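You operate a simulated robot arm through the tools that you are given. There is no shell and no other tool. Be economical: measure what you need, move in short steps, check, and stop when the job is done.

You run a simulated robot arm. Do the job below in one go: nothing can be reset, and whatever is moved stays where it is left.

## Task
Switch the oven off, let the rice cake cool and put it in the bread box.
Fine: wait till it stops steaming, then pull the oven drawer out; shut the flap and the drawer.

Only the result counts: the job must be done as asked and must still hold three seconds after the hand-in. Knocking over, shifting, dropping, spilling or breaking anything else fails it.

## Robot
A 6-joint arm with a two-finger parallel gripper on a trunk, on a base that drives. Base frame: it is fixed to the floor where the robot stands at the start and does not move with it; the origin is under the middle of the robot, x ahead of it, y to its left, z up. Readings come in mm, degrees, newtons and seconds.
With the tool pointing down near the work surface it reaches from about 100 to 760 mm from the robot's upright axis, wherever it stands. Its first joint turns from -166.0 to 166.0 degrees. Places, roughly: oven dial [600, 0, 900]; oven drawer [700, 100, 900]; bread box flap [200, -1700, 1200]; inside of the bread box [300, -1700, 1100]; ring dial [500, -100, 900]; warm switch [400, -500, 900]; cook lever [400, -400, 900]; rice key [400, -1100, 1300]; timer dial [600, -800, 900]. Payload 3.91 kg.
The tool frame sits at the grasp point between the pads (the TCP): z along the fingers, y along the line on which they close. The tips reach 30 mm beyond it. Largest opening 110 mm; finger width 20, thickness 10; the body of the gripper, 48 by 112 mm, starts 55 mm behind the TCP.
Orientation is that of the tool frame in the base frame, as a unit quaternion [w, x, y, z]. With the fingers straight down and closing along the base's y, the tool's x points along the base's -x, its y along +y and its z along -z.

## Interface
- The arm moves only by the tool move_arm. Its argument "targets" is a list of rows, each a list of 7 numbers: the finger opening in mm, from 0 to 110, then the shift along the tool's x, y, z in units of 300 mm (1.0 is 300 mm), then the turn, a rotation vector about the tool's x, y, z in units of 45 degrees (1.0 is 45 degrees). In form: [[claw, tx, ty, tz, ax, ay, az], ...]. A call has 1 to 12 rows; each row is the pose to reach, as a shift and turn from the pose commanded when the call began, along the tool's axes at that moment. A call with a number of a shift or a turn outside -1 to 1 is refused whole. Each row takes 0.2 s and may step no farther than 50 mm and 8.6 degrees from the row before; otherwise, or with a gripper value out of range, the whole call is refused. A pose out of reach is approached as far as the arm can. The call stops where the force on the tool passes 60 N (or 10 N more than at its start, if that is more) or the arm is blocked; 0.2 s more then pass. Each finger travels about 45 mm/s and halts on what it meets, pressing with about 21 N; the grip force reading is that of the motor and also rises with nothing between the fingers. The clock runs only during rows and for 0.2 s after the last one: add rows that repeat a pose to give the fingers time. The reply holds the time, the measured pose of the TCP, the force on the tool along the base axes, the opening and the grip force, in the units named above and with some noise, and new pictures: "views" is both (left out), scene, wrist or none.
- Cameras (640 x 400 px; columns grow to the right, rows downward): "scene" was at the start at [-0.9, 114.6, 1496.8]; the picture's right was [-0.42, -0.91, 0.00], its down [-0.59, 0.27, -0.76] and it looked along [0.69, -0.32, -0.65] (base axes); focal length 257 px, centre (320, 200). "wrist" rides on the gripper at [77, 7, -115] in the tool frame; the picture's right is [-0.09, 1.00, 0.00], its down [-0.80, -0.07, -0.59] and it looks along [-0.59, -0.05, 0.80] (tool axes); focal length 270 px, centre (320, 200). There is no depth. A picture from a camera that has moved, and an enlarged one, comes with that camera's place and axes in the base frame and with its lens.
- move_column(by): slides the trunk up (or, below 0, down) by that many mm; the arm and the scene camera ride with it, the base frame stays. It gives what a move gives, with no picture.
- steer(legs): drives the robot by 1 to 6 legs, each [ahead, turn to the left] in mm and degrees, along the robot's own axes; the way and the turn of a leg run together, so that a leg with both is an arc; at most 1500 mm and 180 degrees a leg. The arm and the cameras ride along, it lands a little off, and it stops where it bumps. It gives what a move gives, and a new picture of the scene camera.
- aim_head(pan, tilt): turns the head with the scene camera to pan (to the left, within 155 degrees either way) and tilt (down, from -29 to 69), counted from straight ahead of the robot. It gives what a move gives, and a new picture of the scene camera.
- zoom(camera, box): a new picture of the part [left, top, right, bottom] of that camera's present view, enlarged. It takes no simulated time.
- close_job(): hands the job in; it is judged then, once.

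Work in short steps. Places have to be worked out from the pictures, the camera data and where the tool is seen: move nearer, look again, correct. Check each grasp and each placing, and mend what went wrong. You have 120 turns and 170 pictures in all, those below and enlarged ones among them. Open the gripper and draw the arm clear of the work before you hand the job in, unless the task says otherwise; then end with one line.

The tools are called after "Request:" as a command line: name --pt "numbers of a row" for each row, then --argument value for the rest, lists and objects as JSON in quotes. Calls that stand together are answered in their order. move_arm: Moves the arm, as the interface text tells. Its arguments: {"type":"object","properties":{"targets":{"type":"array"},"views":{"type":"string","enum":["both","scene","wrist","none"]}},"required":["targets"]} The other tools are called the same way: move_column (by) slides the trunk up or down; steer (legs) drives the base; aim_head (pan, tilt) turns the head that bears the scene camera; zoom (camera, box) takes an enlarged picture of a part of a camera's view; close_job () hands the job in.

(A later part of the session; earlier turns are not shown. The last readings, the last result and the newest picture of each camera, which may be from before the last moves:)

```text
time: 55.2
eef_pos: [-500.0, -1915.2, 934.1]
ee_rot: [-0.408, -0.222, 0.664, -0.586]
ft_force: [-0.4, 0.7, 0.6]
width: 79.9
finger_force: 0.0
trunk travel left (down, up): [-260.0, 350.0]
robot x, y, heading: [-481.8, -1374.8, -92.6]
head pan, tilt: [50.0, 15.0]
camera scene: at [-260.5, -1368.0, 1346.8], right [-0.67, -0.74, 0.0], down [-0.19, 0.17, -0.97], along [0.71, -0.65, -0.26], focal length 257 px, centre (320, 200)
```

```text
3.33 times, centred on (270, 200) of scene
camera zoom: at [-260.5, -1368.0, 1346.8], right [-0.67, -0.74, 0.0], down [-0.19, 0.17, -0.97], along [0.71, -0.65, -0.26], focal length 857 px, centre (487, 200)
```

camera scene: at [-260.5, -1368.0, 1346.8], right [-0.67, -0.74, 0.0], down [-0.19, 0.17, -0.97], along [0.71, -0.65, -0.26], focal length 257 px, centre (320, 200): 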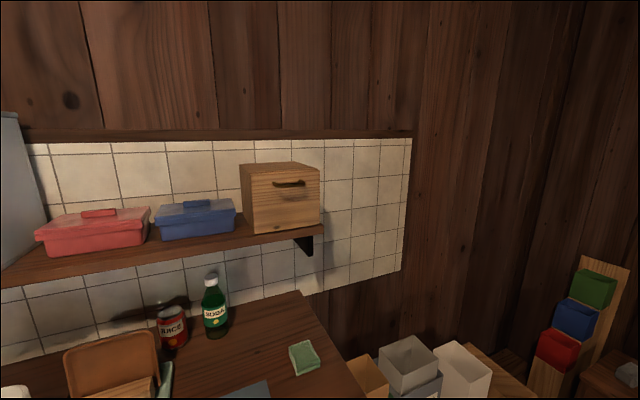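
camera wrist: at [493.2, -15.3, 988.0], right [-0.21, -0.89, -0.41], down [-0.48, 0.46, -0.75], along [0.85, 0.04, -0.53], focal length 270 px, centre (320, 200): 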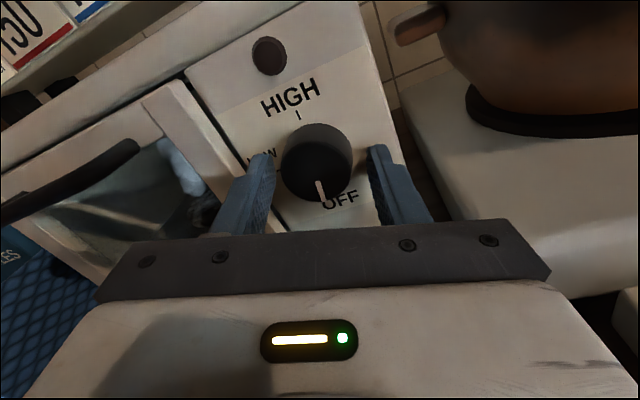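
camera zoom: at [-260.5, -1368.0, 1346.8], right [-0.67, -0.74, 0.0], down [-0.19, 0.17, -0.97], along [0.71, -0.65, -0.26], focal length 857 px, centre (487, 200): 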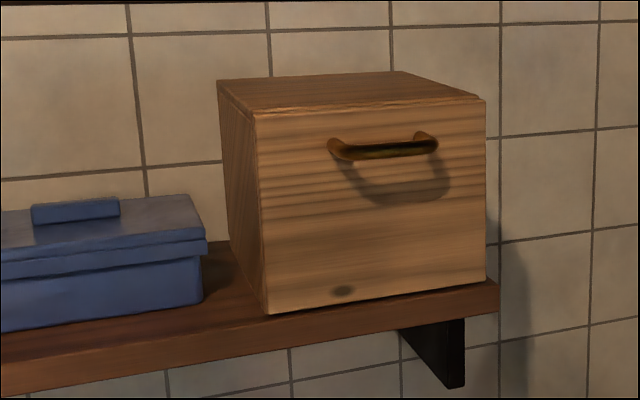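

Handle at about (184,-1685,1238), the box face yawed about 20° with its handle near the top, so the flap folds down. I turn to face it, raise the trunk, and roll the gripper to close vertically.

Request:
steer --legs '[[0, 70.5]]'

Request:
move_column --by 300

Request:
move_arm --pt "80 0 0 0 0 0 0.18" --pt "80 0 0 0 0 0 0.36" --pt "80 0 0 0 0 0 0.54" --pt "80 0 0 0 0 0 0.72" --pt "80 0 0 0 0 0 0.9" --pt "80 0 0 0 0 0 1.0" --views "none"

Request:
aim_head --pan 0 --tilt 25

```text
time: 58.6
eef_pos: [21.3, -1576.9, 935.7]
ee_rot: [-0.004, 0.563, -0.416, 0.714]
ft_force: [-0.1, -0.1, -0.6]
width: 80.0
finger_force: 0.2
trunk travel left (down, up): [-260.0, 350.0]
robot x, y, heading: [-482.4, -1385.7, -22.5]
head pan, tilt: [50.0, 15.0]
camera scene: at [-415.2, -1173.6, 1346.8], right [0.46, -0.89, 0.0], down [-0.23, -0.12, -0.97], along [0.86, 0.44, -0.26], focal length 257 px, centre (320, 200)
```

scene: 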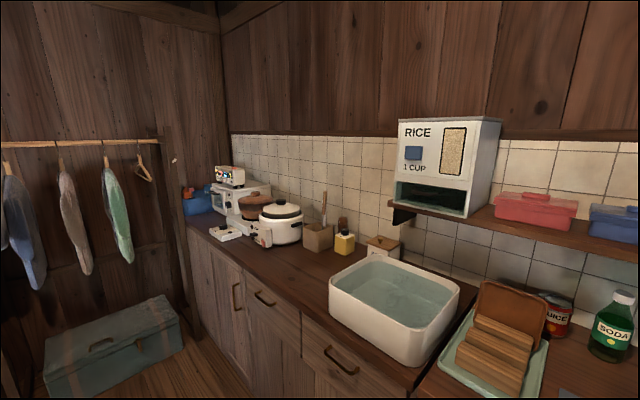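

```text
time: 61.6
eef_pos: [21.2, -1577.6, 1235.3]
ee_rot: [-0.003, 0.564, -0.416, 0.714]
ft_force: [-0.8, 0.3, -0.5]
width: 79.9
finger_force: 0.0
trunk travel left (down, up): [-560.0, 50.0]
robot x, y, heading: [-477.7, -1383.8, -22.8]
head pan, tilt: [50.0, 15.0]
```

```text
time: 63.0
eef_pos: [21.5, -1577.9, 1236.7]
ee_rot: [-0.278, 0.36, -0.6, 0.658]
ft_force: [0.4, 0.1, -0.1]
width: 80.1
finger_force: 0.0
trunk travel left (down, up): [-560.0, 50.0]
robot x, y, heading: [-482.6, -1385.3, -22.6]
head pan, tilt: [50.0, 15.0]
```

```text
time: 64.2
eef_pos: [22.0, -1578.2, 1236.3]
ee_rot: [-0.276, 0.361, -0.6, 0.658]
ft_force: [0.0, 0.0, 0.5]
width: 79.8
finger_force: 0.1
trunk travel left (down, up): [-560.0, 50.0]
robot x, y, heading: [-484.0, -1384.9, -22.4]
head pan, tilt: [0.0, 25.0]
camera scene: at [-412.9, -1252.2, 1630.6], right [-0.38, -0.92, 0.0], down [-0.39, 0.16, -0.91], along [0.84, -0.35, -0.42], focal length 257 px, centre (320, 200)
```

scene: 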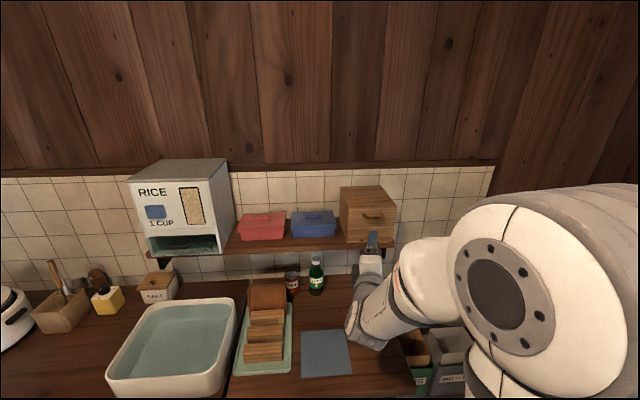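

I turn the tool to yaw -20°, finish the roll and move to 80 mm in front of the handle.

Request:
move_arm --pt "80 0.011 0.002 0.1 0.0125 -0.088 0.045" --pt "80 0.022 0.004 0.2 0.025 -0.176 0.09" --pt "80 0.033 0.006 0.3 0.037 -0.264 0.135" --pt "80 0.043 0.007 0.39 0.05 -0.352 0.18" --pt "80 0.043 0.007 0.39 0.05 -0.352 0.18" --views "both"

```text
time: 65.4
eef_pos: [106.8, -1654.9, 1239.3]
ee_rot: [-0.409, 0.4, -0.566, 0.593]
ft_force: [0.5, 0.3, -1.5]
width: 80.1
finger_force: 0.1
trunk travel left (down, up): [-560.0, 50.0]
robot x, y, heading: [-484.3, -1386.5, -22.5]
head pan, tilt: [0.0, 25.0]
camera scene: at [-413.1, -1252.1, 1630.6], right [-0.38, -0.92, 0.0], down [-0.39, 0.16, -0.91], along [0.84, -0.35, -0.42], focal length 257 px, centre (320, 200)
camera wrist: at [-27.1, -1687.4, 1226.5], right [0.06, 0.06, -1.0], down [-0.28, 0.96, 0.04], along [0.96, 0.28, 0.08], focal length 270 px, centre (320, 200)
```

scene: 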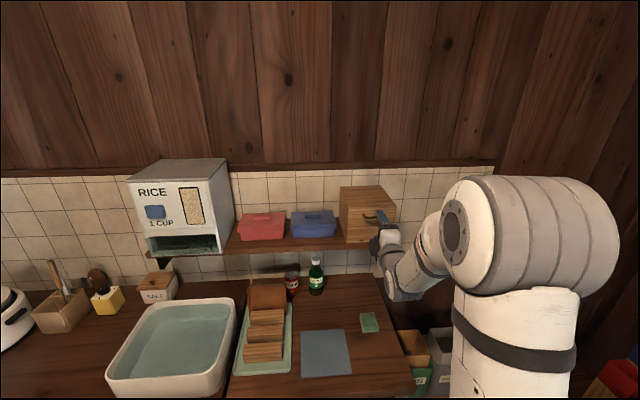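
wrist: 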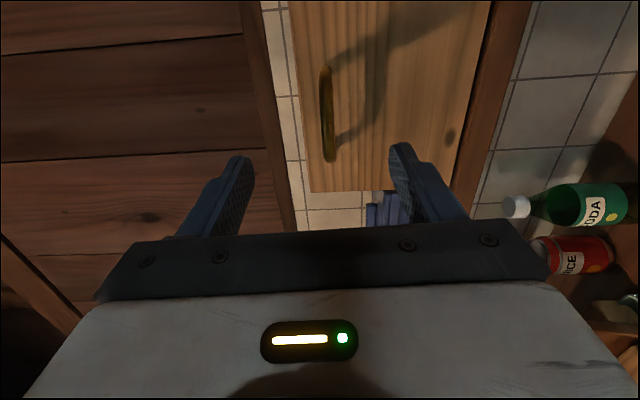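

Handle lines up between the fingers at about (184,-1690,1235). I advance 64 mm so the tips straddle the bar.

Request:
move_arm --pt "70 0.02 0.012 0.1 0 0 0" --pt "60 0.02 0.012 0.17 0 0 0" --pt "50 0.02 0.012 0.21 0 0 0" --pt "50 0.02 0.012 0.21 0 0 0" --views "wrist"

```text
time: 66.4
eef_pos: [166.5, -1681.6, 1237.7]
ee_rot: [-0.41, 0.4, -0.566, 0.593]
ft_force: [-0.4, 0.2, 0.3]
width: 50.1
finger_force: 0.0
trunk travel left (down, up): [-560.0, 50.0]
robot x, y, heading: [-484.3, -1388.1, -22.7]
head pan, tilt: [0.0, 25.0]
camera wrist: at [31.5, -1715.1, 1224.0], right [0.06, 0.06, -1.0], down [-0.28, 0.96, 0.04], along [0.96, 0.28, 0.08], focal length 270 px, centre (320, 200)
```

wrist: 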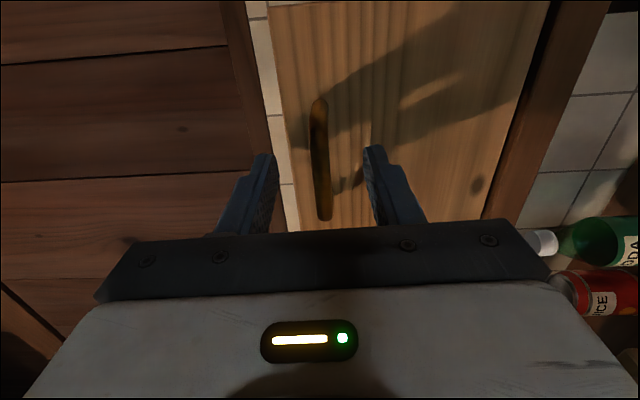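

The bar sits between the fingers. I close.

Request:
move_arm --pt "0 0 0 0 0 0 0" --pt "0 0 0 0 0 0 0" --pt "0 0 0 0 0 0 0" --pt "0 0 0 0 0 0 0" --views "wrist"

```text
time: 67.4
eef_pos: [165.5, -1682.5, 1234.3]
ee_rot: [-0.409, 0.399, -0.568, 0.592]
ft_force: [-1.3, 0.8, -3.5]
width: 9.3
finger_force: 44.9
trunk travel left (down, up): [-560.0, 50.0]
robot x, y, heading: [-482.1, -1385.3, -22.7]
head pan, tilt: [0.0, 25.0]
camera wrist: at [31.7, -1715.1, 1223.2], right [0.06, 0.06, -1.0], down [-0.28, 0.96, 0.04], along [0.96, 0.28, 0.08], focal length 270 px, centre (320, 200)
```

wrist: 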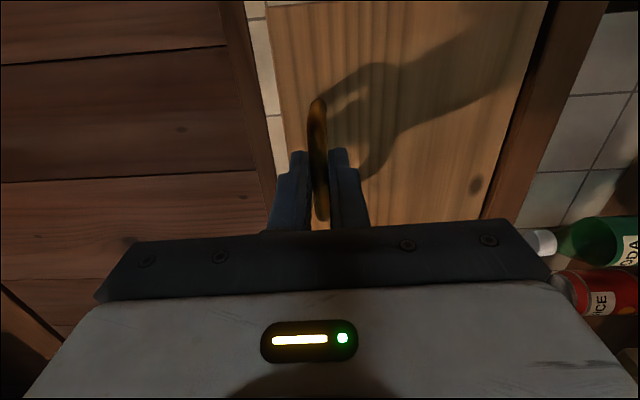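

Bar held (9 mm). I pull along the arc of a bottom-hinged flap, 22° first.

Request:
move_arm --pt "0 0 0.022 -0.042 0.167 0 0" --pt "0 0 0.048 -0.081 0.333 0 0" --pt "0 0 0.08 -0.117 0.5 0 0" --views "both"

```text
time: 68.2
eef_pos: [131.5, -1672.0, 1211.9]
ee_rot: [-0.481, 0.31, -0.438, 0.693]
ft_force: [-6.5, 1.2, 8.4]
width: 9.4
finger_force: 44.9
trunk travel left (down, up): [-560.0, 50.0]
robot x, y, heading: [-488.4, -1384.7, -22.4]
head pan, tilt: [0.0, 25.0]
camera scene: at [-414.9, -1251.9, 1630.9], right [-0.38, -0.92, 0.0], down [-0.39, 0.16, -0.91], along [0.84, -0.35, -0.42], focal length 257 px, centre (320, 200)
camera wrist: at [10.6, -1709.2, 1156.7], right [0.42, -0.07, -0.9], down [-0.26, 0.95, -0.19], along [0.87, 0.31, 0.38], focal length 270 px, centre (320, 200)
```

scene: 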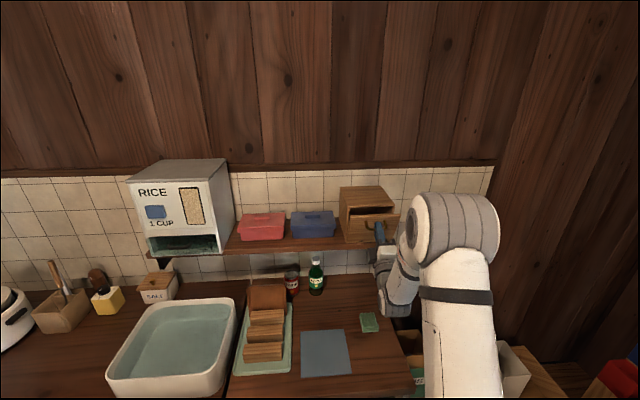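
wrist: 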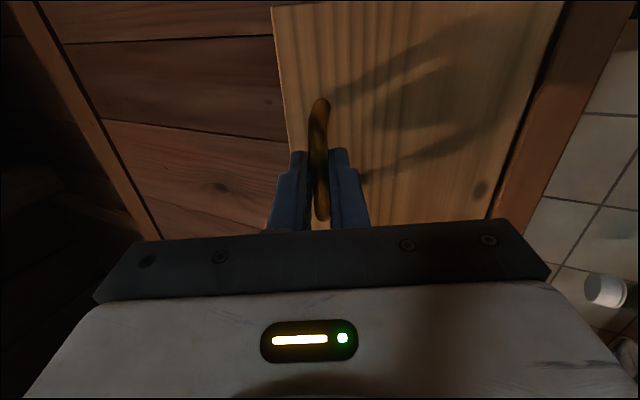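

It opens downward. I repeat the same arc increments twice.

Request:
move_arm --pt "0 0 0.022 -0.042 0.167 0 0" --pt "0 0 0.048 -0.081 0.333 0 0" --pt "0 0 0.08 -0.117 0.5 0 0" --views "none"

Request:
move_arm --pt "0 0 0.022 -0.042 0.167 0 0" --pt "0 0 0.048 -0.081 0.333 0 0" --pt "0 0 0.08 -0.117 0.5 0 0" --views "both"

```text
time: 69.0
eef_pos: [133.6, -1673.4, 1208.4]
ee_rot: [-0.533, 0.212, -0.291, 0.766]
ft_force: [-21.9, 26.1, 35.9]
width: 9.9
finger_force: 45.3
out of reach, approached as far as the arm can: row 3
trunk travel left (down, up): [-560.0, 50.0]
robot x, y, heading: [-484.2, -1385.3, -22.6]
head pan, tilt: [0.0, 25.0]
```

```text
time: 69.5
eef_pos: [172.6, -1692.6, 1230.6]
ee_rot: [-0.552, 0.158, -0.214, 0.79]
ft_force: [-49.2, 27.8, 14.3]
width: 9.7
finger_force: 45.2
out of reach, approached as far as the arm can: row 1, 2
trunk travel left (down, up): [-560.0, 50.0]
robot x, y, heading: [-480.3, -1386.8, -22.7]
head pan, tilt: [0.0, 25.0]
stopped in row 2: the force on the tool passed its limit (the readings are from after the stop); the commanded pose is now the measured one
camera scene: at [-426.5, -1244.2, 1630.0], right [-0.38, -0.92, 0.0], down [-0.38, 0.16, -0.91], along [0.84, -0.35, -0.41], focal length 257 px, centre (320, 200)
camera wrist: at [96.2, -1747.8, 1128.4], right [0.83, -0.22, -0.51], down [-0.07, 0.87, -0.49], along [0.55, 0.44, 0.71], focal length 270 px, centre (320, 200)
```

scene: 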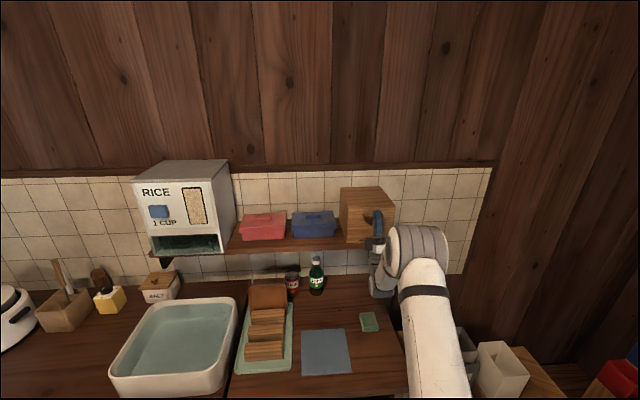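
wrist: 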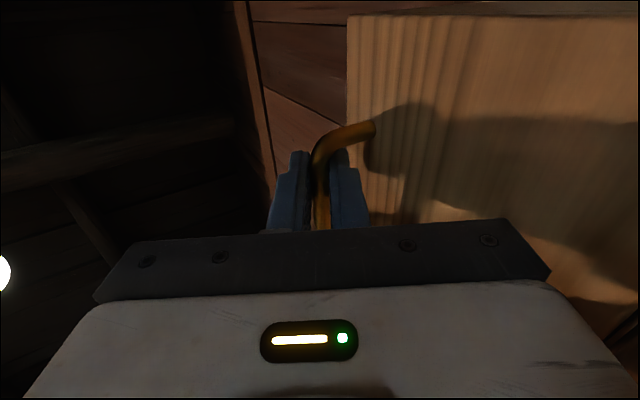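

The steep pitch ran out of reach and the flap swung shut again. I release, draw back along the fingers, and will redo it with the tool kept horizontal.

Request:
move_arm --pt "40 0 0 0 0 0 0" --pt "50 0 0 0 0 0 0" --pt "50 0 0 -0.1 0 0 0" --pt "50 0 0 -0.2 0 0 0" --pt "50 0 0 -0.3 0 0 0" --views "scene"

```text
time: 70.5
eef_pos: [173.3, -1694.9, 1226.1]
ee_rot: [-0.554, 0.153, -0.206, 0.792]
ft_force: [-30.6, 20.5, 10.4]
width: 19.6
finger_force: 0.0
out of reach, approached as far as the arm can: row 3, 4, 5
trunk travel left (down, up): [-560.0, 50.0]
robot x, y, heading: [-483.8, -1385.5, -22.6]
head pan, tilt: [0.0, 25.0]
stopped in row 5: the force on the tool passed its limit (the readings are from after the stop); the commanded pose is now the measured one
camera scene: at [-427.7, -1245.0, 1630.2], right [-0.38, -0.92, 0.0], down [-0.38, 0.16, -0.91], along [0.84, -0.35, -0.41], focal length 257 px, centre (320, 200)
```

scene: 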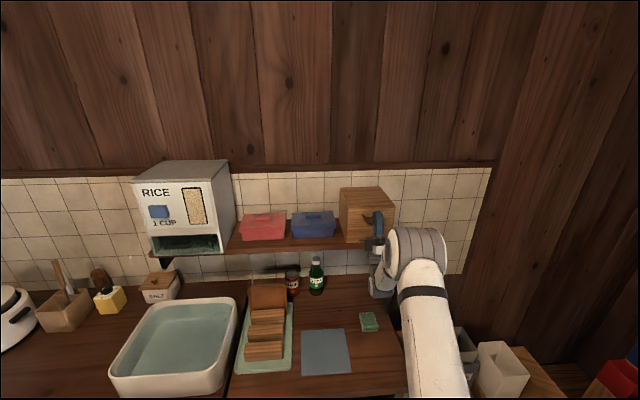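

The inner finger is jammed between bar and flap. I pitch the tool back toward horizontal around the bar, grip loose.

Request:
move_arm --pt "18 0 -0.008 0 -0.17 0 0" --pt "18 0 -0.016 0.002 -0.34 0 0" --pt "18 0 -0.023 0.005 -0.51 0 0" --pt "18 0 -0.03 0.008 -0.68 0 0" --pt "18 0 -0.037 0.012 -0.85 0 0" --pt "18 0 -0.042 0.017 -1.0 0 0" --views "both"

```text
time: 70.8
eef_pos: [173.7, -1695.2, 1228.5]
ee_rot: [-0.553, 0.158, -0.212, 0.79]
ft_force: [-43.8, 20.8, 5.0]
width: 15.9
finger_force: 22.5
trunk travel left (down, up): [-560.0, 50.0]
robot x, y, heading: [-487.0, -1383.9, -22.9]
head pan, tilt: [0.0, 25.0]
stopped in row 1: the force on the tool passed its limit (the readings are from after the stop); the commanded pose is now the measured one
camera scene: at [-422.5, -1247.6, 1630.5], right [-0.38, -0.92, 0.0], down [-0.38, 0.16, -0.91], along [0.84, -0.35, -0.42], focal length 257 px, centre (320, 200)
camera wrist: at [98.4, -1750.9, 1126.3], right [0.83, -0.21, -0.51], down [-0.07, 0.87, -0.49], along [0.55, 0.44, 0.71], focal length 270 px, centre (320, 200)
```

scene: 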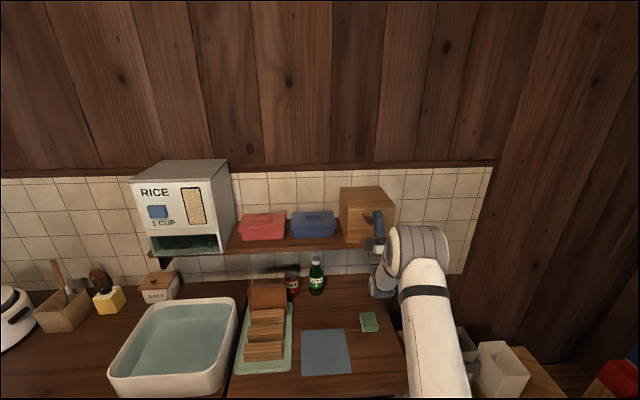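
wrist: 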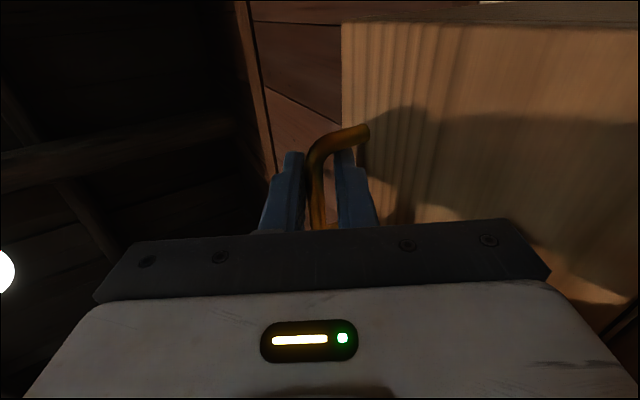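

The tool presses into the flap; I ease 12 mm outward along the face normal.

Request:
move_arm --pt "18 0 -0.012 -0.007 0 0 0" --pt "18 0 -0.023 -0.013 0 0 0" --pt "18 0 -0.034 -0.02 0 0 0" --pt "18 0 -0.034 -0.02 0 0 0" --views "none"

```text
time: 71.8
eef_pos: [173.8, -1696.6, 1227.5]
ee_rot: [-0.553, 0.159, -0.213, 0.79]
ft_force: [-37.2, 19.6, 9.0]
width: 18.3
finger_force: 0.5
out of reach, approached as far as the arm can: row 1, 2, 3, 4
trunk travel left (down, up): [-560.0, 50.0]
robot x, y, heading: [-481.9, -1385.5, -22.7]
head pan, tilt: [0.0, 25.0]
```

The arm cannot fold further, so I let the base back off 35 mm instead.

Request:
steer --legs '[[-35, 0]]'

Request:
move_arm --pt "18 0 -0.008 0 -0.17 0 0" --pt "18 0 -0.016 0.002 -0.34 0 0" --pt "18 0 -0.023 0.005 -0.51 0 0" --views "both"

```text
time: 72.7
eef_pos: [149.8, -1685.2, 1221.7]
ee_rot: [-0.552, 0.161, -0.218, 0.788]
ft_force: [1.0, 0.2, 0.2]
width: 18.3
finger_force: 0.0
trunk travel left (down, up): [-560.0, 50.0]
robot x, y, heading: [-520.9, -1370.2, -22.5]
head pan, tilt: [0.0, 25.0]
camera scene: at [-446.0, -1238.5, 1630.6], right [-0.38, -0.92, 0.0], down [-0.39, 0.16, -0.91], along [0.84, -0.35, -0.42], focal length 257 px, centre (320, 200)
```

scene: 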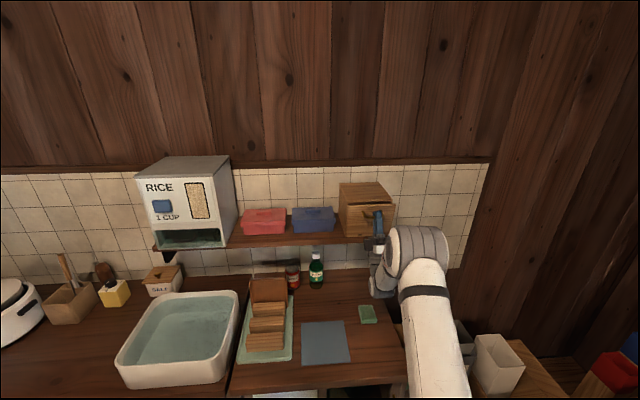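

```text
time: 73.5
eef_pos: [145.0, -1683.7, 1225.5]
ee_rot: [-0.508, 0.269, -0.372, 0.729]
ft_force: [0.6, -2.0, -1.5]
width: 19.7
finger_force: 1.1
trunk travel left (down, up): [-560.0, 50.0]
robot x, y, heading: [-520.1, -1371.6, -22.8]
head pan, tilt: [0.0, 25.0]
camera scene: at [-445.2, -1238.9, 1630.4], right [-0.38, -0.92, 0.0], down [-0.39, 0.16, -0.91], along [0.84, -0.35, -0.42], focal length 257 px, centre (320, 200)
camera wrist: at [34.1, -1726.7, 1153.7], right [0.57, -0.12, -0.81], down [-0.22, 0.93, -0.3], along [0.79, 0.35, 0.5], focal length 270 px, centre (320, 200)
```

scene: 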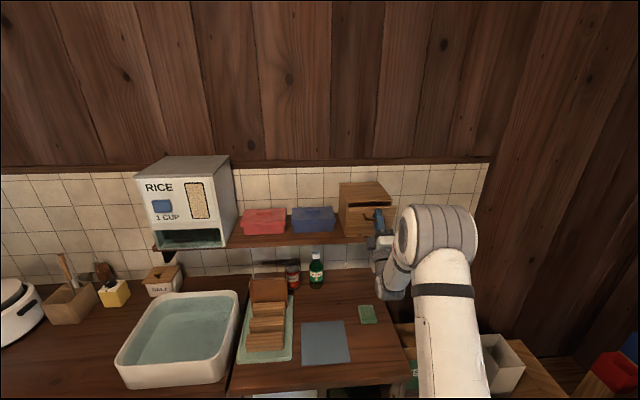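
wrist: 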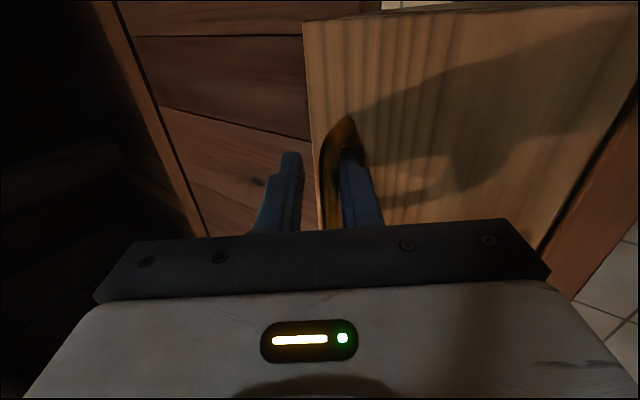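

Freed, with the flap ajar. I pitch to near horizontal around the bar and then grip again.

Request:
move_arm --pt "22 0 -0.008 0 -0.17 0 0" --pt "22 0 -0.016 0.002 -0.34 0 0" --pt "22 0 -0.023 0.005 -0.51 0 0" --pt "22 0 -0.03 0.008 -0.68 0 0" --pt "0 0 -0.03 0.008 -0.68 0 0" --pt "0 0 -0.03 0.008 -0.68 0 0" --pt "0 0 -0.03 0.008 -0.68 0 0" --views "wrist"

```text
time: 75.1
eef_pos: [145.3, -1684.4, 1229.9]
ee_rot: [-0.418, 0.395, -0.553, 0.603]
ft_force: [10.5, -3.2, -29.2]
width: 9.4
finger_force: 44.3
trunk travel left (down, up): [-560.0, 50.0]
robot x, y, heading: [-518.0, -1371.9, -22.7]
head pan, tilt: [0.0, 25.0]
camera wrist: at [12.9, -1717.9, 1214.5], right [0.1, 0.04, -0.99], down [-0.29, 0.96, 0.01], along [0.95, 0.29, 0.11], focal length 270 px, centre (320, 200)
```

wrist: 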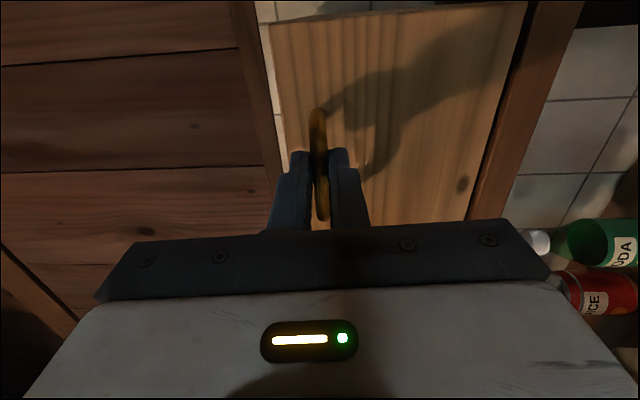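

Gripped again near horizontal. I follow the bar's arc with the tool's pitch held constant, to about 60° open.

Request:
move_arm --pt "0 0 0.02 -0.043 0 0 0" --pt "0 0 0.055 -0.091 0 0 0" --pt "0 0 0.097 -0.134 0 0 0" --pt "0 0 0.144 -0.168 0 0 0" --pt "0 0 0.199 -0.196 0 0 0" --views "both"

```text
time: 76.3
eef_pos: [87.3, -1665.1, 1173.1]
ee_rot: [-0.421, 0.39, -0.549, 0.608]
ft_force: [-19.2, -5.1, 9.7]
width: 9.4
finger_force: 45.2
trunk travel left (down, up): [-560.0, 50.0]
robot x, y, heading: [-514.5, -1365.7, -22.6]
head pan, tilt: [0.0, 25.0]
camera scene: at [-450.8, -1238.8, 1631.0], right [-0.38, -0.92, 0.0], down [-0.39, 0.16, -0.91], along [0.84, -0.35, -0.42], focal length 257 px, centre (320, 200)
camera wrist: at [-45.6, -1698.3, 1155.5], right [0.11, 0.04, -0.99], down [-0.29, 0.96, 0.0], along [0.95, 0.29, 0.12], focal length 270 px, centre (320, 200)
```

scene: 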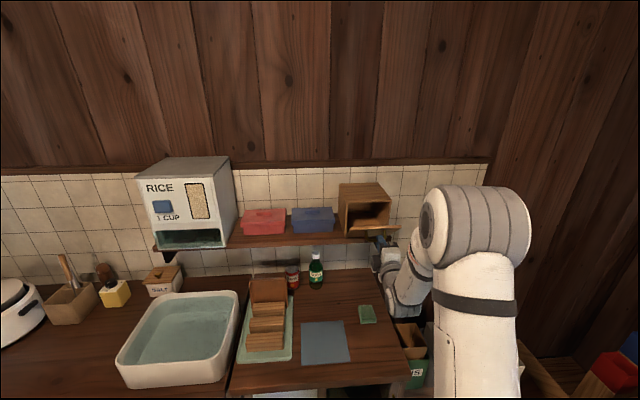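
wrist: 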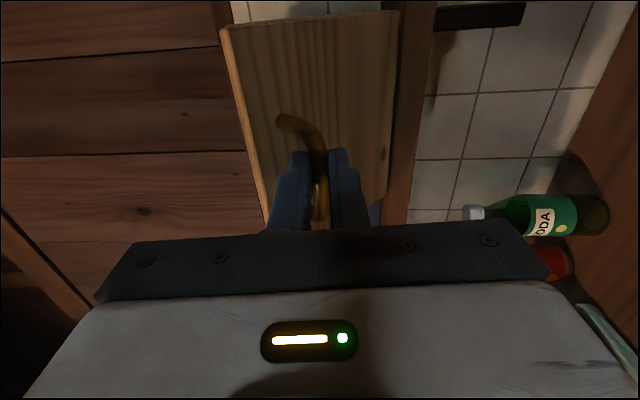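

About 60° open. I continue down to about 85–90°.

Request:
move_arm --pt "0 0 0.06 -0.01 0 0 0" --pt "0 0 0.115 -0.012 0 0 0" --pt "0 0 0.165 -0.008 0 0 0" --views "both"

```text
time: 77.1
eef_pos: [90.2, -1662.8, 1122.5]
ee_rot: [-0.42, 0.393, -0.549, 0.606]
ft_force: [-30.2, 6.1, -0.4]
width: 9.7
finger_force: 44.4
trunk travel left (down, up): [-560.0, 50.0]
robot x, y, heading: [-515.8, -1370.0, -22.5]
head pan, tilt: [0.0, 25.0]
camera scene: at [-451.6, -1237.4, 1630.6], right [-0.38, -0.92, 0.0], down [-0.39, 0.16, -0.91], along [0.84, -0.35, -0.42], focal length 257 px, centre (320, 200)
camera wrist: at [-42.8, -1697.1, 1105.8], right [0.11, 0.04, -0.99], down [-0.29, 0.96, 0.01], along [0.95, 0.29, 0.12], focal length 270 px, centre (320, 200)
```

scene: 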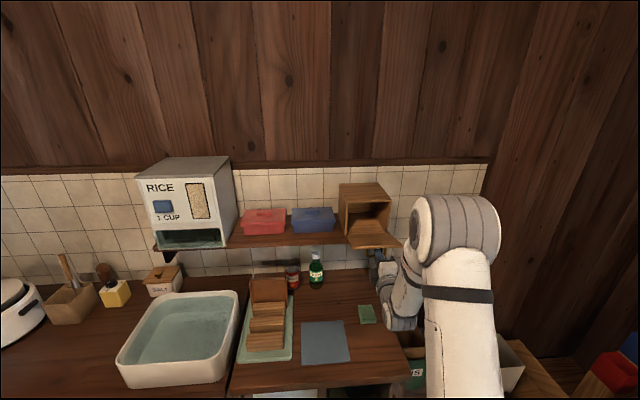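
wrist: 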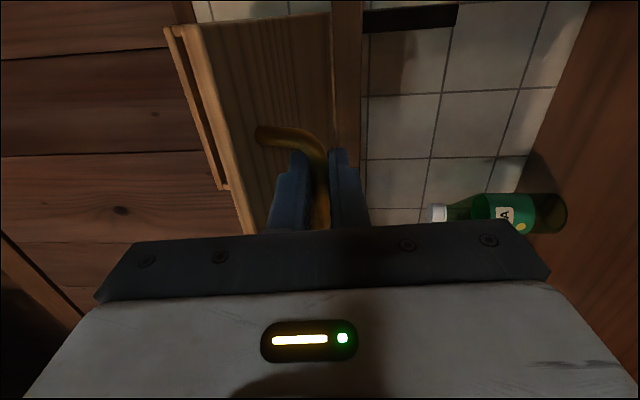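

The box is open. I loosen to 22 mm and draw straight back, watching whether the flap stays.

Request:
move_arm --pt "22 0 0 0 0 0 0" --pt "22 0 0 -0.03 0 0 0" --pt "22 0 0 -0.12 0 0 0" --pt "22 0 0 -0.25 0 0 0" --views "both"

```text
time: 78.1
eef_pos: [22.6, -1639.1, 1116.0]
ee_rot: [-0.421, 0.393, -0.549, 0.606]
ft_force: [0.1, 0.2, -1.1]
width: 22.0
finger_force: 0.0
trunk travel left (down, up): [-560.0, 50.0]
robot x, y, heading: [-515.6, -1373.1, -22.6]
head pan, tilt: [0.0, 25.0]
camera scene: at [-446.3, -1238.5, 1630.6], right [-0.38, -0.92, 0.0], down [-0.39, 0.16, -0.91], along [0.84, -0.35, -0.42], focal length 257 px, centre (320, 200)
camera wrist: at [-110.2, -1672.8, 1099.4], right [0.11, 0.04, -0.99], down [-0.29, 0.96, 0.01], along [0.95, 0.29, 0.11], focal length 270 px, centre (320, 200)
```

scene: 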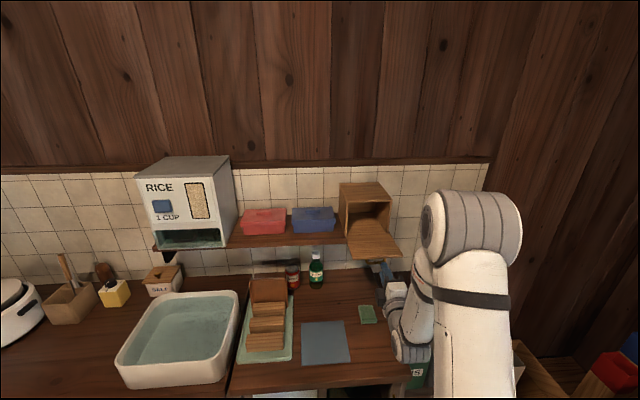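
wrist: 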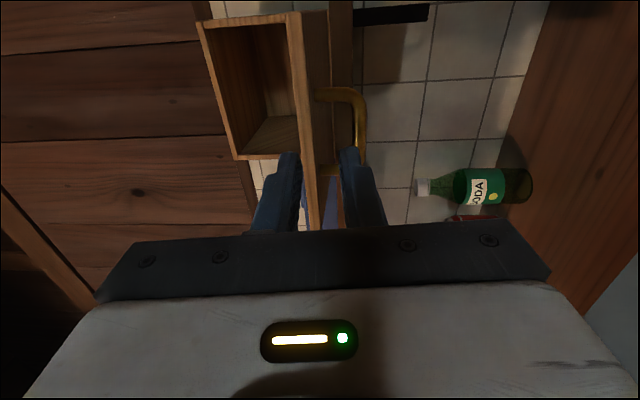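

The flap lies open and stays. I back off and drive back toward the oven; meanwhile the cake cools.

Request:
steer --legs '[[-80, 0], [0, 105.6], [1310, 0], [0, -79]]'

Request:
aim_head --pan 0 --tilt 25

```text
time: 83.1
eef_pos: [-402.1, -763.8, 1115.9]
ee_rot: [0.734, -0.672, 0.062, -0.08]
ft_force: [0.3, -0.6, 0.2]
width: 21.9
finger_force: 0.1
trunk travel left (down, up): [-560.0, 50.0]
robot x, y, heading: [-550.0, -1350.1, 75.1]
head pan, tilt: [0.0, 25.0]
stopped in leg 2: the robot was blocked; the commanded pose is now the measured one
camera scene: at [-690.9, -1294.9, 1630.5], right [0.97, -0.26, 0.0], down [-0.11, -0.41, -0.91], along [0.23, 0.88, -0.42], focal length 257 px, centre (320, 200)
```

scene: 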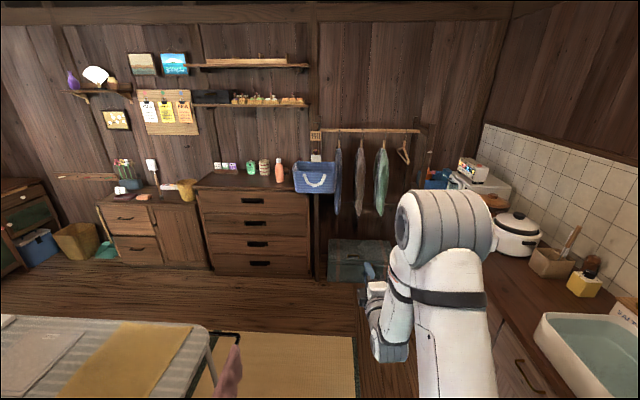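

```text
time: 83.7
eef_pos: [-403.0, -763.9, 1116.2]
ee_rot: [0.733, -0.673, 0.063, -0.079]
ft_force: [-0.6, -0.2, 1.0]
width: 22.1
finger_force: 0.1
trunk travel left (down, up): [-560.0, 50.0]
robot x, y, heading: [-543.9, -1349.9, 75.0]
head pan, tilt: [0.0, 25.0]
camera scene: at [-691.2, -1294.6, 1630.5], right [0.97, -0.26, 0.0], down [-0.11, -0.41, -0.91], along [0.23, 0.88, -0.42], focal length 257 px, centre (320, 200)
```

scene: 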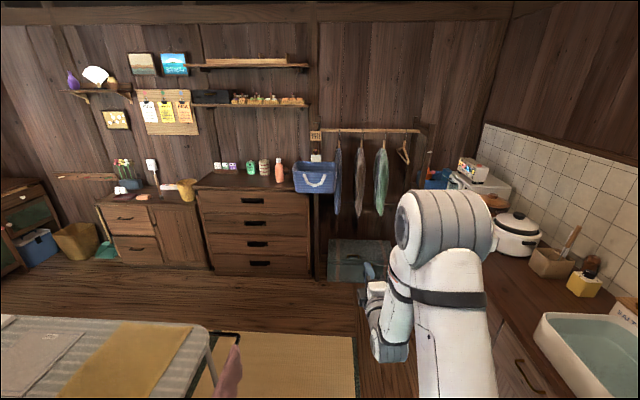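

A corner of the base met something (probably the desk). I go forward along this heading, which leads away from it, then turn right and reverse toward the oven so the arm stays clear of the clothes rack.

Request:
steer --legs '[[800, 0], [0, -140]]'

```text
time: 92.1
eef_pos: [202.3, -844.3, 1116.9]
ee_rot: [-0.391, 0.366, -0.567, 0.626]
ft_force: [0.1, 0.5, 0.4]
width: 21.9
finger_force: 0.0
trunk travel left (down, up): [-560.0, 50.0]
robot x, y, heading: [-310.0, -521.8, -28.7]
head pan, tilt: [0.0, 25.0]
stopped in leg 2: the robot was blocked; the commanded pose is now the measured one
camera scene: at [-226.1, -396.5, 1630.5], right [-0.48, -0.88, 0.0], down [-0.37, 0.2, -0.91], along [0.79, -0.44, -0.42], focal length 257 px, centre (320, 200)
```

scene: 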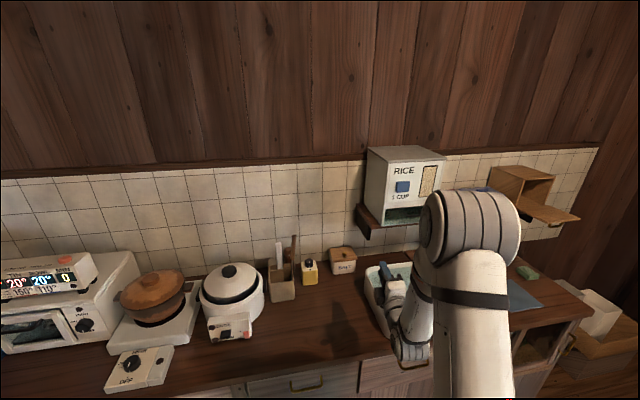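

Blocked again. I look to the rear right to see what the base touches.

Request:
aim_head --pan -140 --tilt 45

Request:
aim_head --pan 140 --tilt 45

```text
time: 94.3
eef_pos: [202.4, -845.7, 1115.4]
ee_rot: [-0.391, 0.366, -0.568, 0.625]
ft_force: [0.0, -0.1, 0.2]
width: 22.0
finger_force: 0.0
trunk travel left (down, up): [-560.0, 50.0]
robot x, y, heading: [-311.0, -520.9, -28.6]
head pan, tilt: [-140.0, 45.0]
camera scene: at [-385.8, -368.8, 1600.0], right [-0.19, 0.98, 0.0], down [0.69, 0.14, -0.71], along [-0.69, -0.14, -0.71], focal length 257 px, centre (320, 200)
```

scene: 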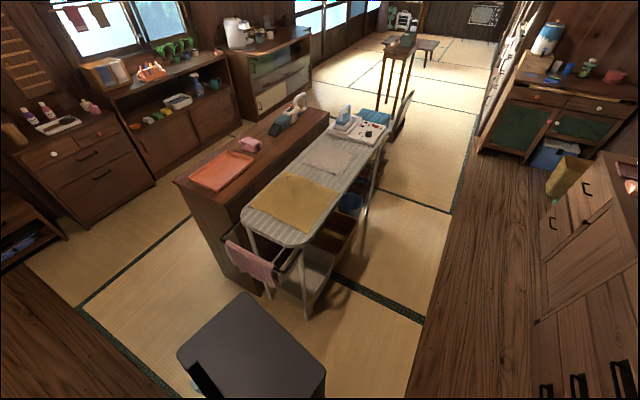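

```text
time: 98.2
eef_pos: [202.4, -845.8, 1116.6]
ee_rot: [-0.391, 0.366, -0.568, 0.625]
ft_force: [0.3, -0.5, 0.0]
width: 22.1
finger_force: 0.1
trunk travel left (down, up): [-560.0, 50.0]
robot x, y, heading: [-310.8, -519.5, -28.9]
head pan, tilt: [140.0, 45.0]
camera scene: at [-335.4, -277.2, 1600.0], right [0.93, 0.36, 0.0], down [0.25, -0.66, -0.71], along [-0.26, 0.66, -0.71], focal length 257 px, centre (320, 200)
```

scene: 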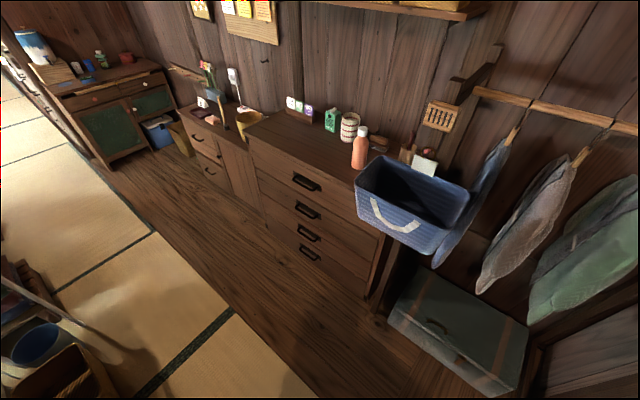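

The ironing board's end sits close behind the base's right rear. I use a short forward-reverse-forward shuttle to gain y while keeping the arm off the rack and the base off the board.

Request:
steer --legs '[[0, 64], [350, 0], [0, -40], [-330, 0], [0, 25], [340, 0]]'

Request:
aim_head --pan 0 --tilt 40

```text
time: 110.2
eef_pos: [541.8, 41.7, 1114.9]
ee_rot: [0.623, -0.576, 0.353, -0.395]
ft_force: [0.1, 0.1, 0.2]
width: 22.2
finger_force: 0.0
trunk travel left (down, up): [-560.0, 50.0]
robot x, y, heading: [-32.9, -155.5, 23.1]
head pan, tilt: [140.0, 45.0]
camera scene: at [-240.3, -23.4, 1600.1], right [0.29, 0.96, 0.0], down [0.68, -0.21, -0.71], along [-0.68, 0.21, -0.71], focal length 257 px, centre (320, 200)
```

scene: 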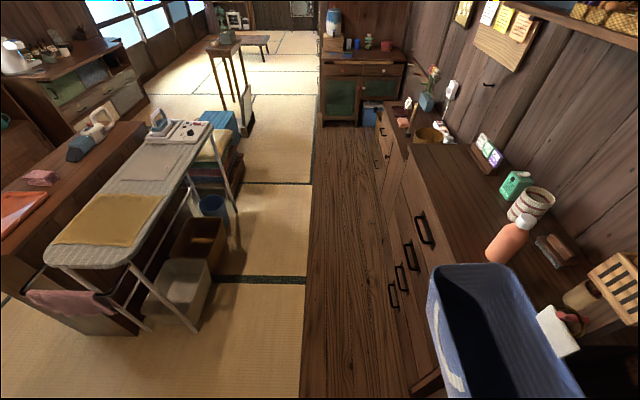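

```text
time: 112.4
eef_pos: [540.7, 40.8, 1116.1]
ee_rot: [0.623, -0.576, 0.353, -0.394]
ft_force: [0.1, -0.1, -1.0]
width: 22.1
finger_force: 0.0
trunk travel left (down, up): [-560.0, 50.0]
robot x, y, heading: [-32.6, -150.9, 23.0]
head pan, tilt: [0.0, 40.0]
camera scene: at [-85.5, -14.3, 1607.2], right [0.39, -0.92, 0.0], down [-0.59, -0.25, -0.77], along [0.7, 0.3, -0.64], focal length 257 px, centre (320, 200)
```

scene: 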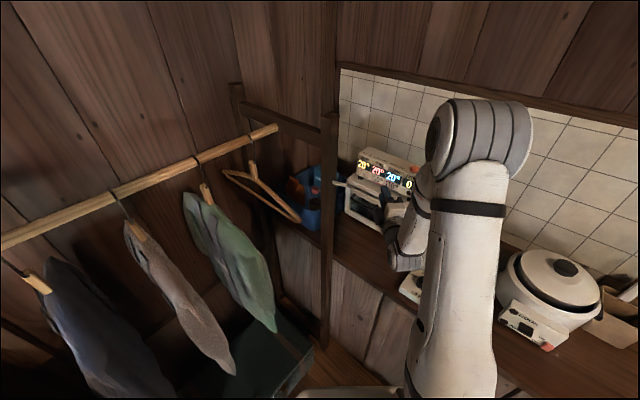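

I'm in front of the oven. I enlarge to check steam.

Request:
zoom --camera "scene" --box '[310, 130, 430, 230]'

```text
4.00 times, centred on (370, 180) of scene
camera zoom: at [-85.5, -14.3, 1607.2], right [0.39, -0.92, 0.0], down [-0.59, -0.25, -0.77], along [0.7, 0.3, -0.64], focal length 1029 px, centre (120, 280)
```

zoom: 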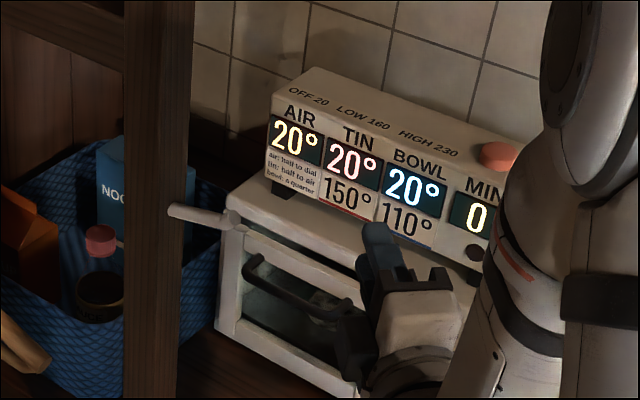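

No steam and the oven air is at 20°. I lower the trunk to handle height and turn the tool toward the handle.

Request:
move_column --by -152

Request:
move_arm --pt "50 0 0 0.03 0 0.13 0" --pt "60 0 0 0.06 0 0.27 0" --pt "60 0 0 0.1 -0.1 0.4 0" --pt "60 0 0 0.1 -0.1 0.4 0" --views "both"

```text
time: 114.2
eef_pos: [542.0, 39.6, 964.3]
ee_rot: [0.623, -0.576, 0.353, -0.395]
ft_force: [0.4, -0.4, 0.3]
width: 22.2
finger_force: 0.1
trunk travel left (down, up): [-408.0, 202.0]
robot x, y, heading: [-35.3, -152.9, 22.7]
head pan, tilt: [0.0, 40.0]
```

```text
time: 115.2
eef_pos: [568.5, 54.4, 967.9]
ee_rot: [0.538, -0.53, 0.462, -0.465]
ft_force: [0.5, -0.6, 0.5]
width: 60.0
finger_force: 0.1
trunk travel left (down, up): [-408.0, 202.0]
robot x, y, heading: [-33.9, -156.4, 22.9]
head pan, tilt: [0.0, 40.0]
camera scene: at [-85.7, -14.2, 1455.2], right [0.39, -0.92, 0.0], down [-0.59, -0.25, -0.77], along [0.71, 0.3, -0.64], focal length 257 px, centre (320, 200)
camera wrist: at [466.0, -37.6, 958.0], right [0.0, 0.09, -1.0], down [-0.7, 0.71, 0.07], along [0.71, 0.7, 0.06], focal length 270 px, centre (320, 200)
```

scene: 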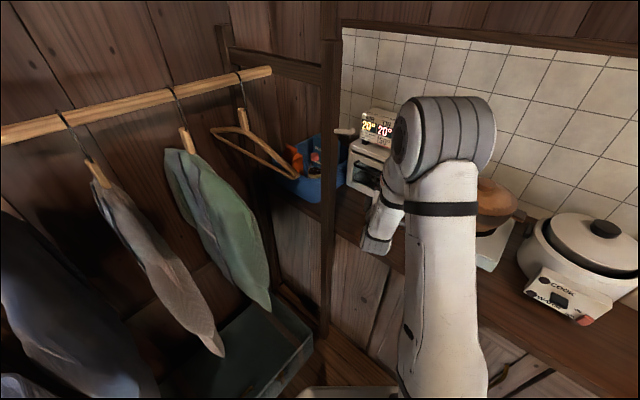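
wrist: 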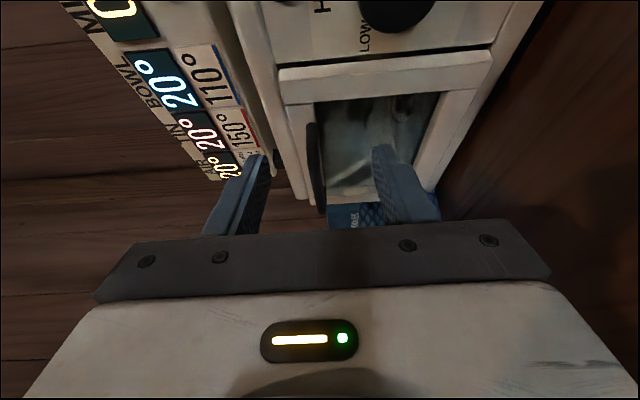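

Handle bar lines up in height. I shift 35 mm left and advance to 20 mm short of the bar.

Request:
move_arm --pt "60 -0.06 0 0.05 0 0 0" --pt "60 -0.117 0 0.1 0 0 0" --pt "55 -0.117 0 0.17 0 0 0" --pt "50 -0.117 0 0.23 0 0 0" --pt "50 -0.117 0 0.27 0 0 0" --views "both"

```text
time: 116.3
eef_pos: [638.7, 100.3, 967.1]
ee_rot: [0.537, -0.533, 0.461, -0.464]
ft_force: [-23.6, 1.0, -1.4]
width: 50.4
finger_force: 0.2
trunk travel left (down, up): [-408.0, 202.0]
robot x, y, heading: [-29.5, -154.9, 23.2]
head pan, tilt: [0.0, 40.0]
camera scene: at [-88.6, -14.3, 1455.1], right [0.39, -0.92, 0.0], down [-0.59, -0.25, -0.77], along [0.71, 0.3, -0.64], focal length 257 px, centre (320, 200)
camera wrist: at [536.5, 8.5, 958.0], right [0.0, 0.09, -1.0], down [-0.7, 0.71, 0.07], along [0.71, 0.7, 0.06], focal length 270 px, centre (320, 200)
```

scene: 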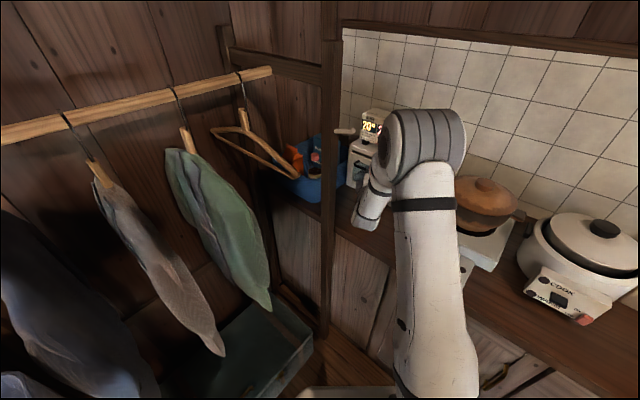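
wrist: 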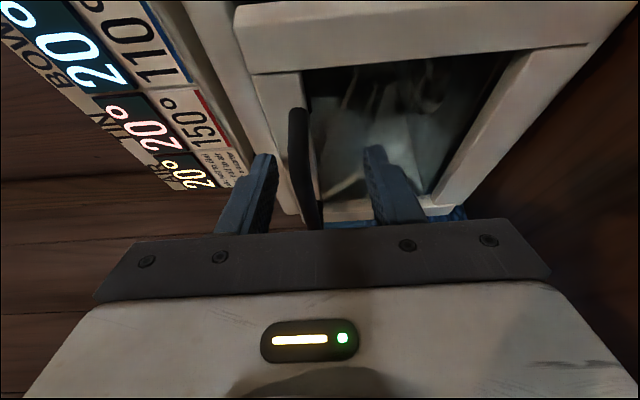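

Light contact of the upper finger with the oven's ledge. I look closer at the handle and at the faint haze inside.

Request:
zoom --camera "wrist" --box '[220, 20, 540, 240]'

Request:
move_arm --pt "50 0 0 -0.02 0 0 0" --pt "32 0 -0.01 -0.02 0 0 0" --pt "32 0 -0.01 -0.02 0 0 0" --pt "32 0 -0.01 0.02 0 0 0" --pt "32 0 -0.01 0.05 0 0 0" --views "wrist"

```text
1.82 times, centred on (380, 130) of wrist
camera zoom: at [536.5, 8.5, 958.0], right [0.0, 0.09, -1.0], down [-0.7, 0.71, 0.07], along [0.71, 0.7, 0.06], focal length 491 px, centre (211, 327)
```

zoom: 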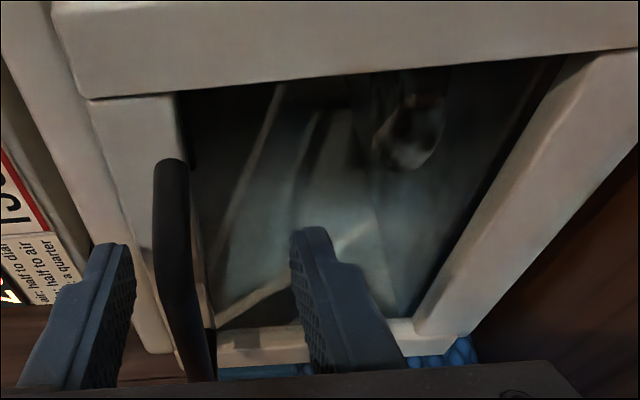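

```text
time: 117.4
eef_pos: [638.9, 104.8, 967.6]
ee_rot: [0.537, -0.536, 0.459, -0.463]
ft_force: [-31.9, 4.2, 3.9]
width: 30.0
finger_force: 0.0
trunk travel left (down, up): [-408.0, 202.0]
robot x, y, heading: [-35.8, -156.6, 23.1]
head pan, tilt: [0.0, 40.0]
stopped in row 5: the force on the tool passed its limit (the readings are from after the stop); the commanded pose is now the measured one
camera wrist: at [538.8, 11.9, 960.1], right [-0.01, 0.08, -1.0], down [-0.71, 0.7, 0.07], along [0.7, 0.71, 0.05], focal length 270 px, centre (320, 200)
```

wrist: 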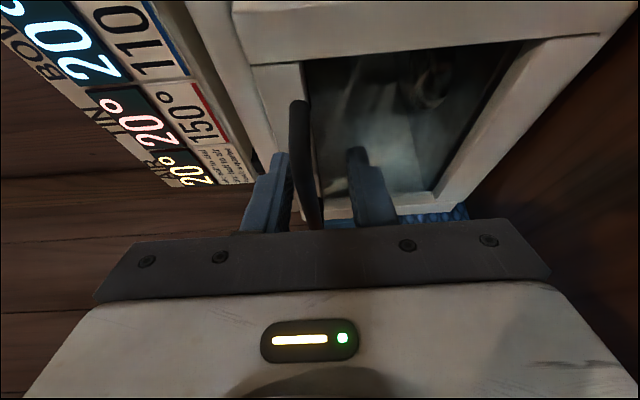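

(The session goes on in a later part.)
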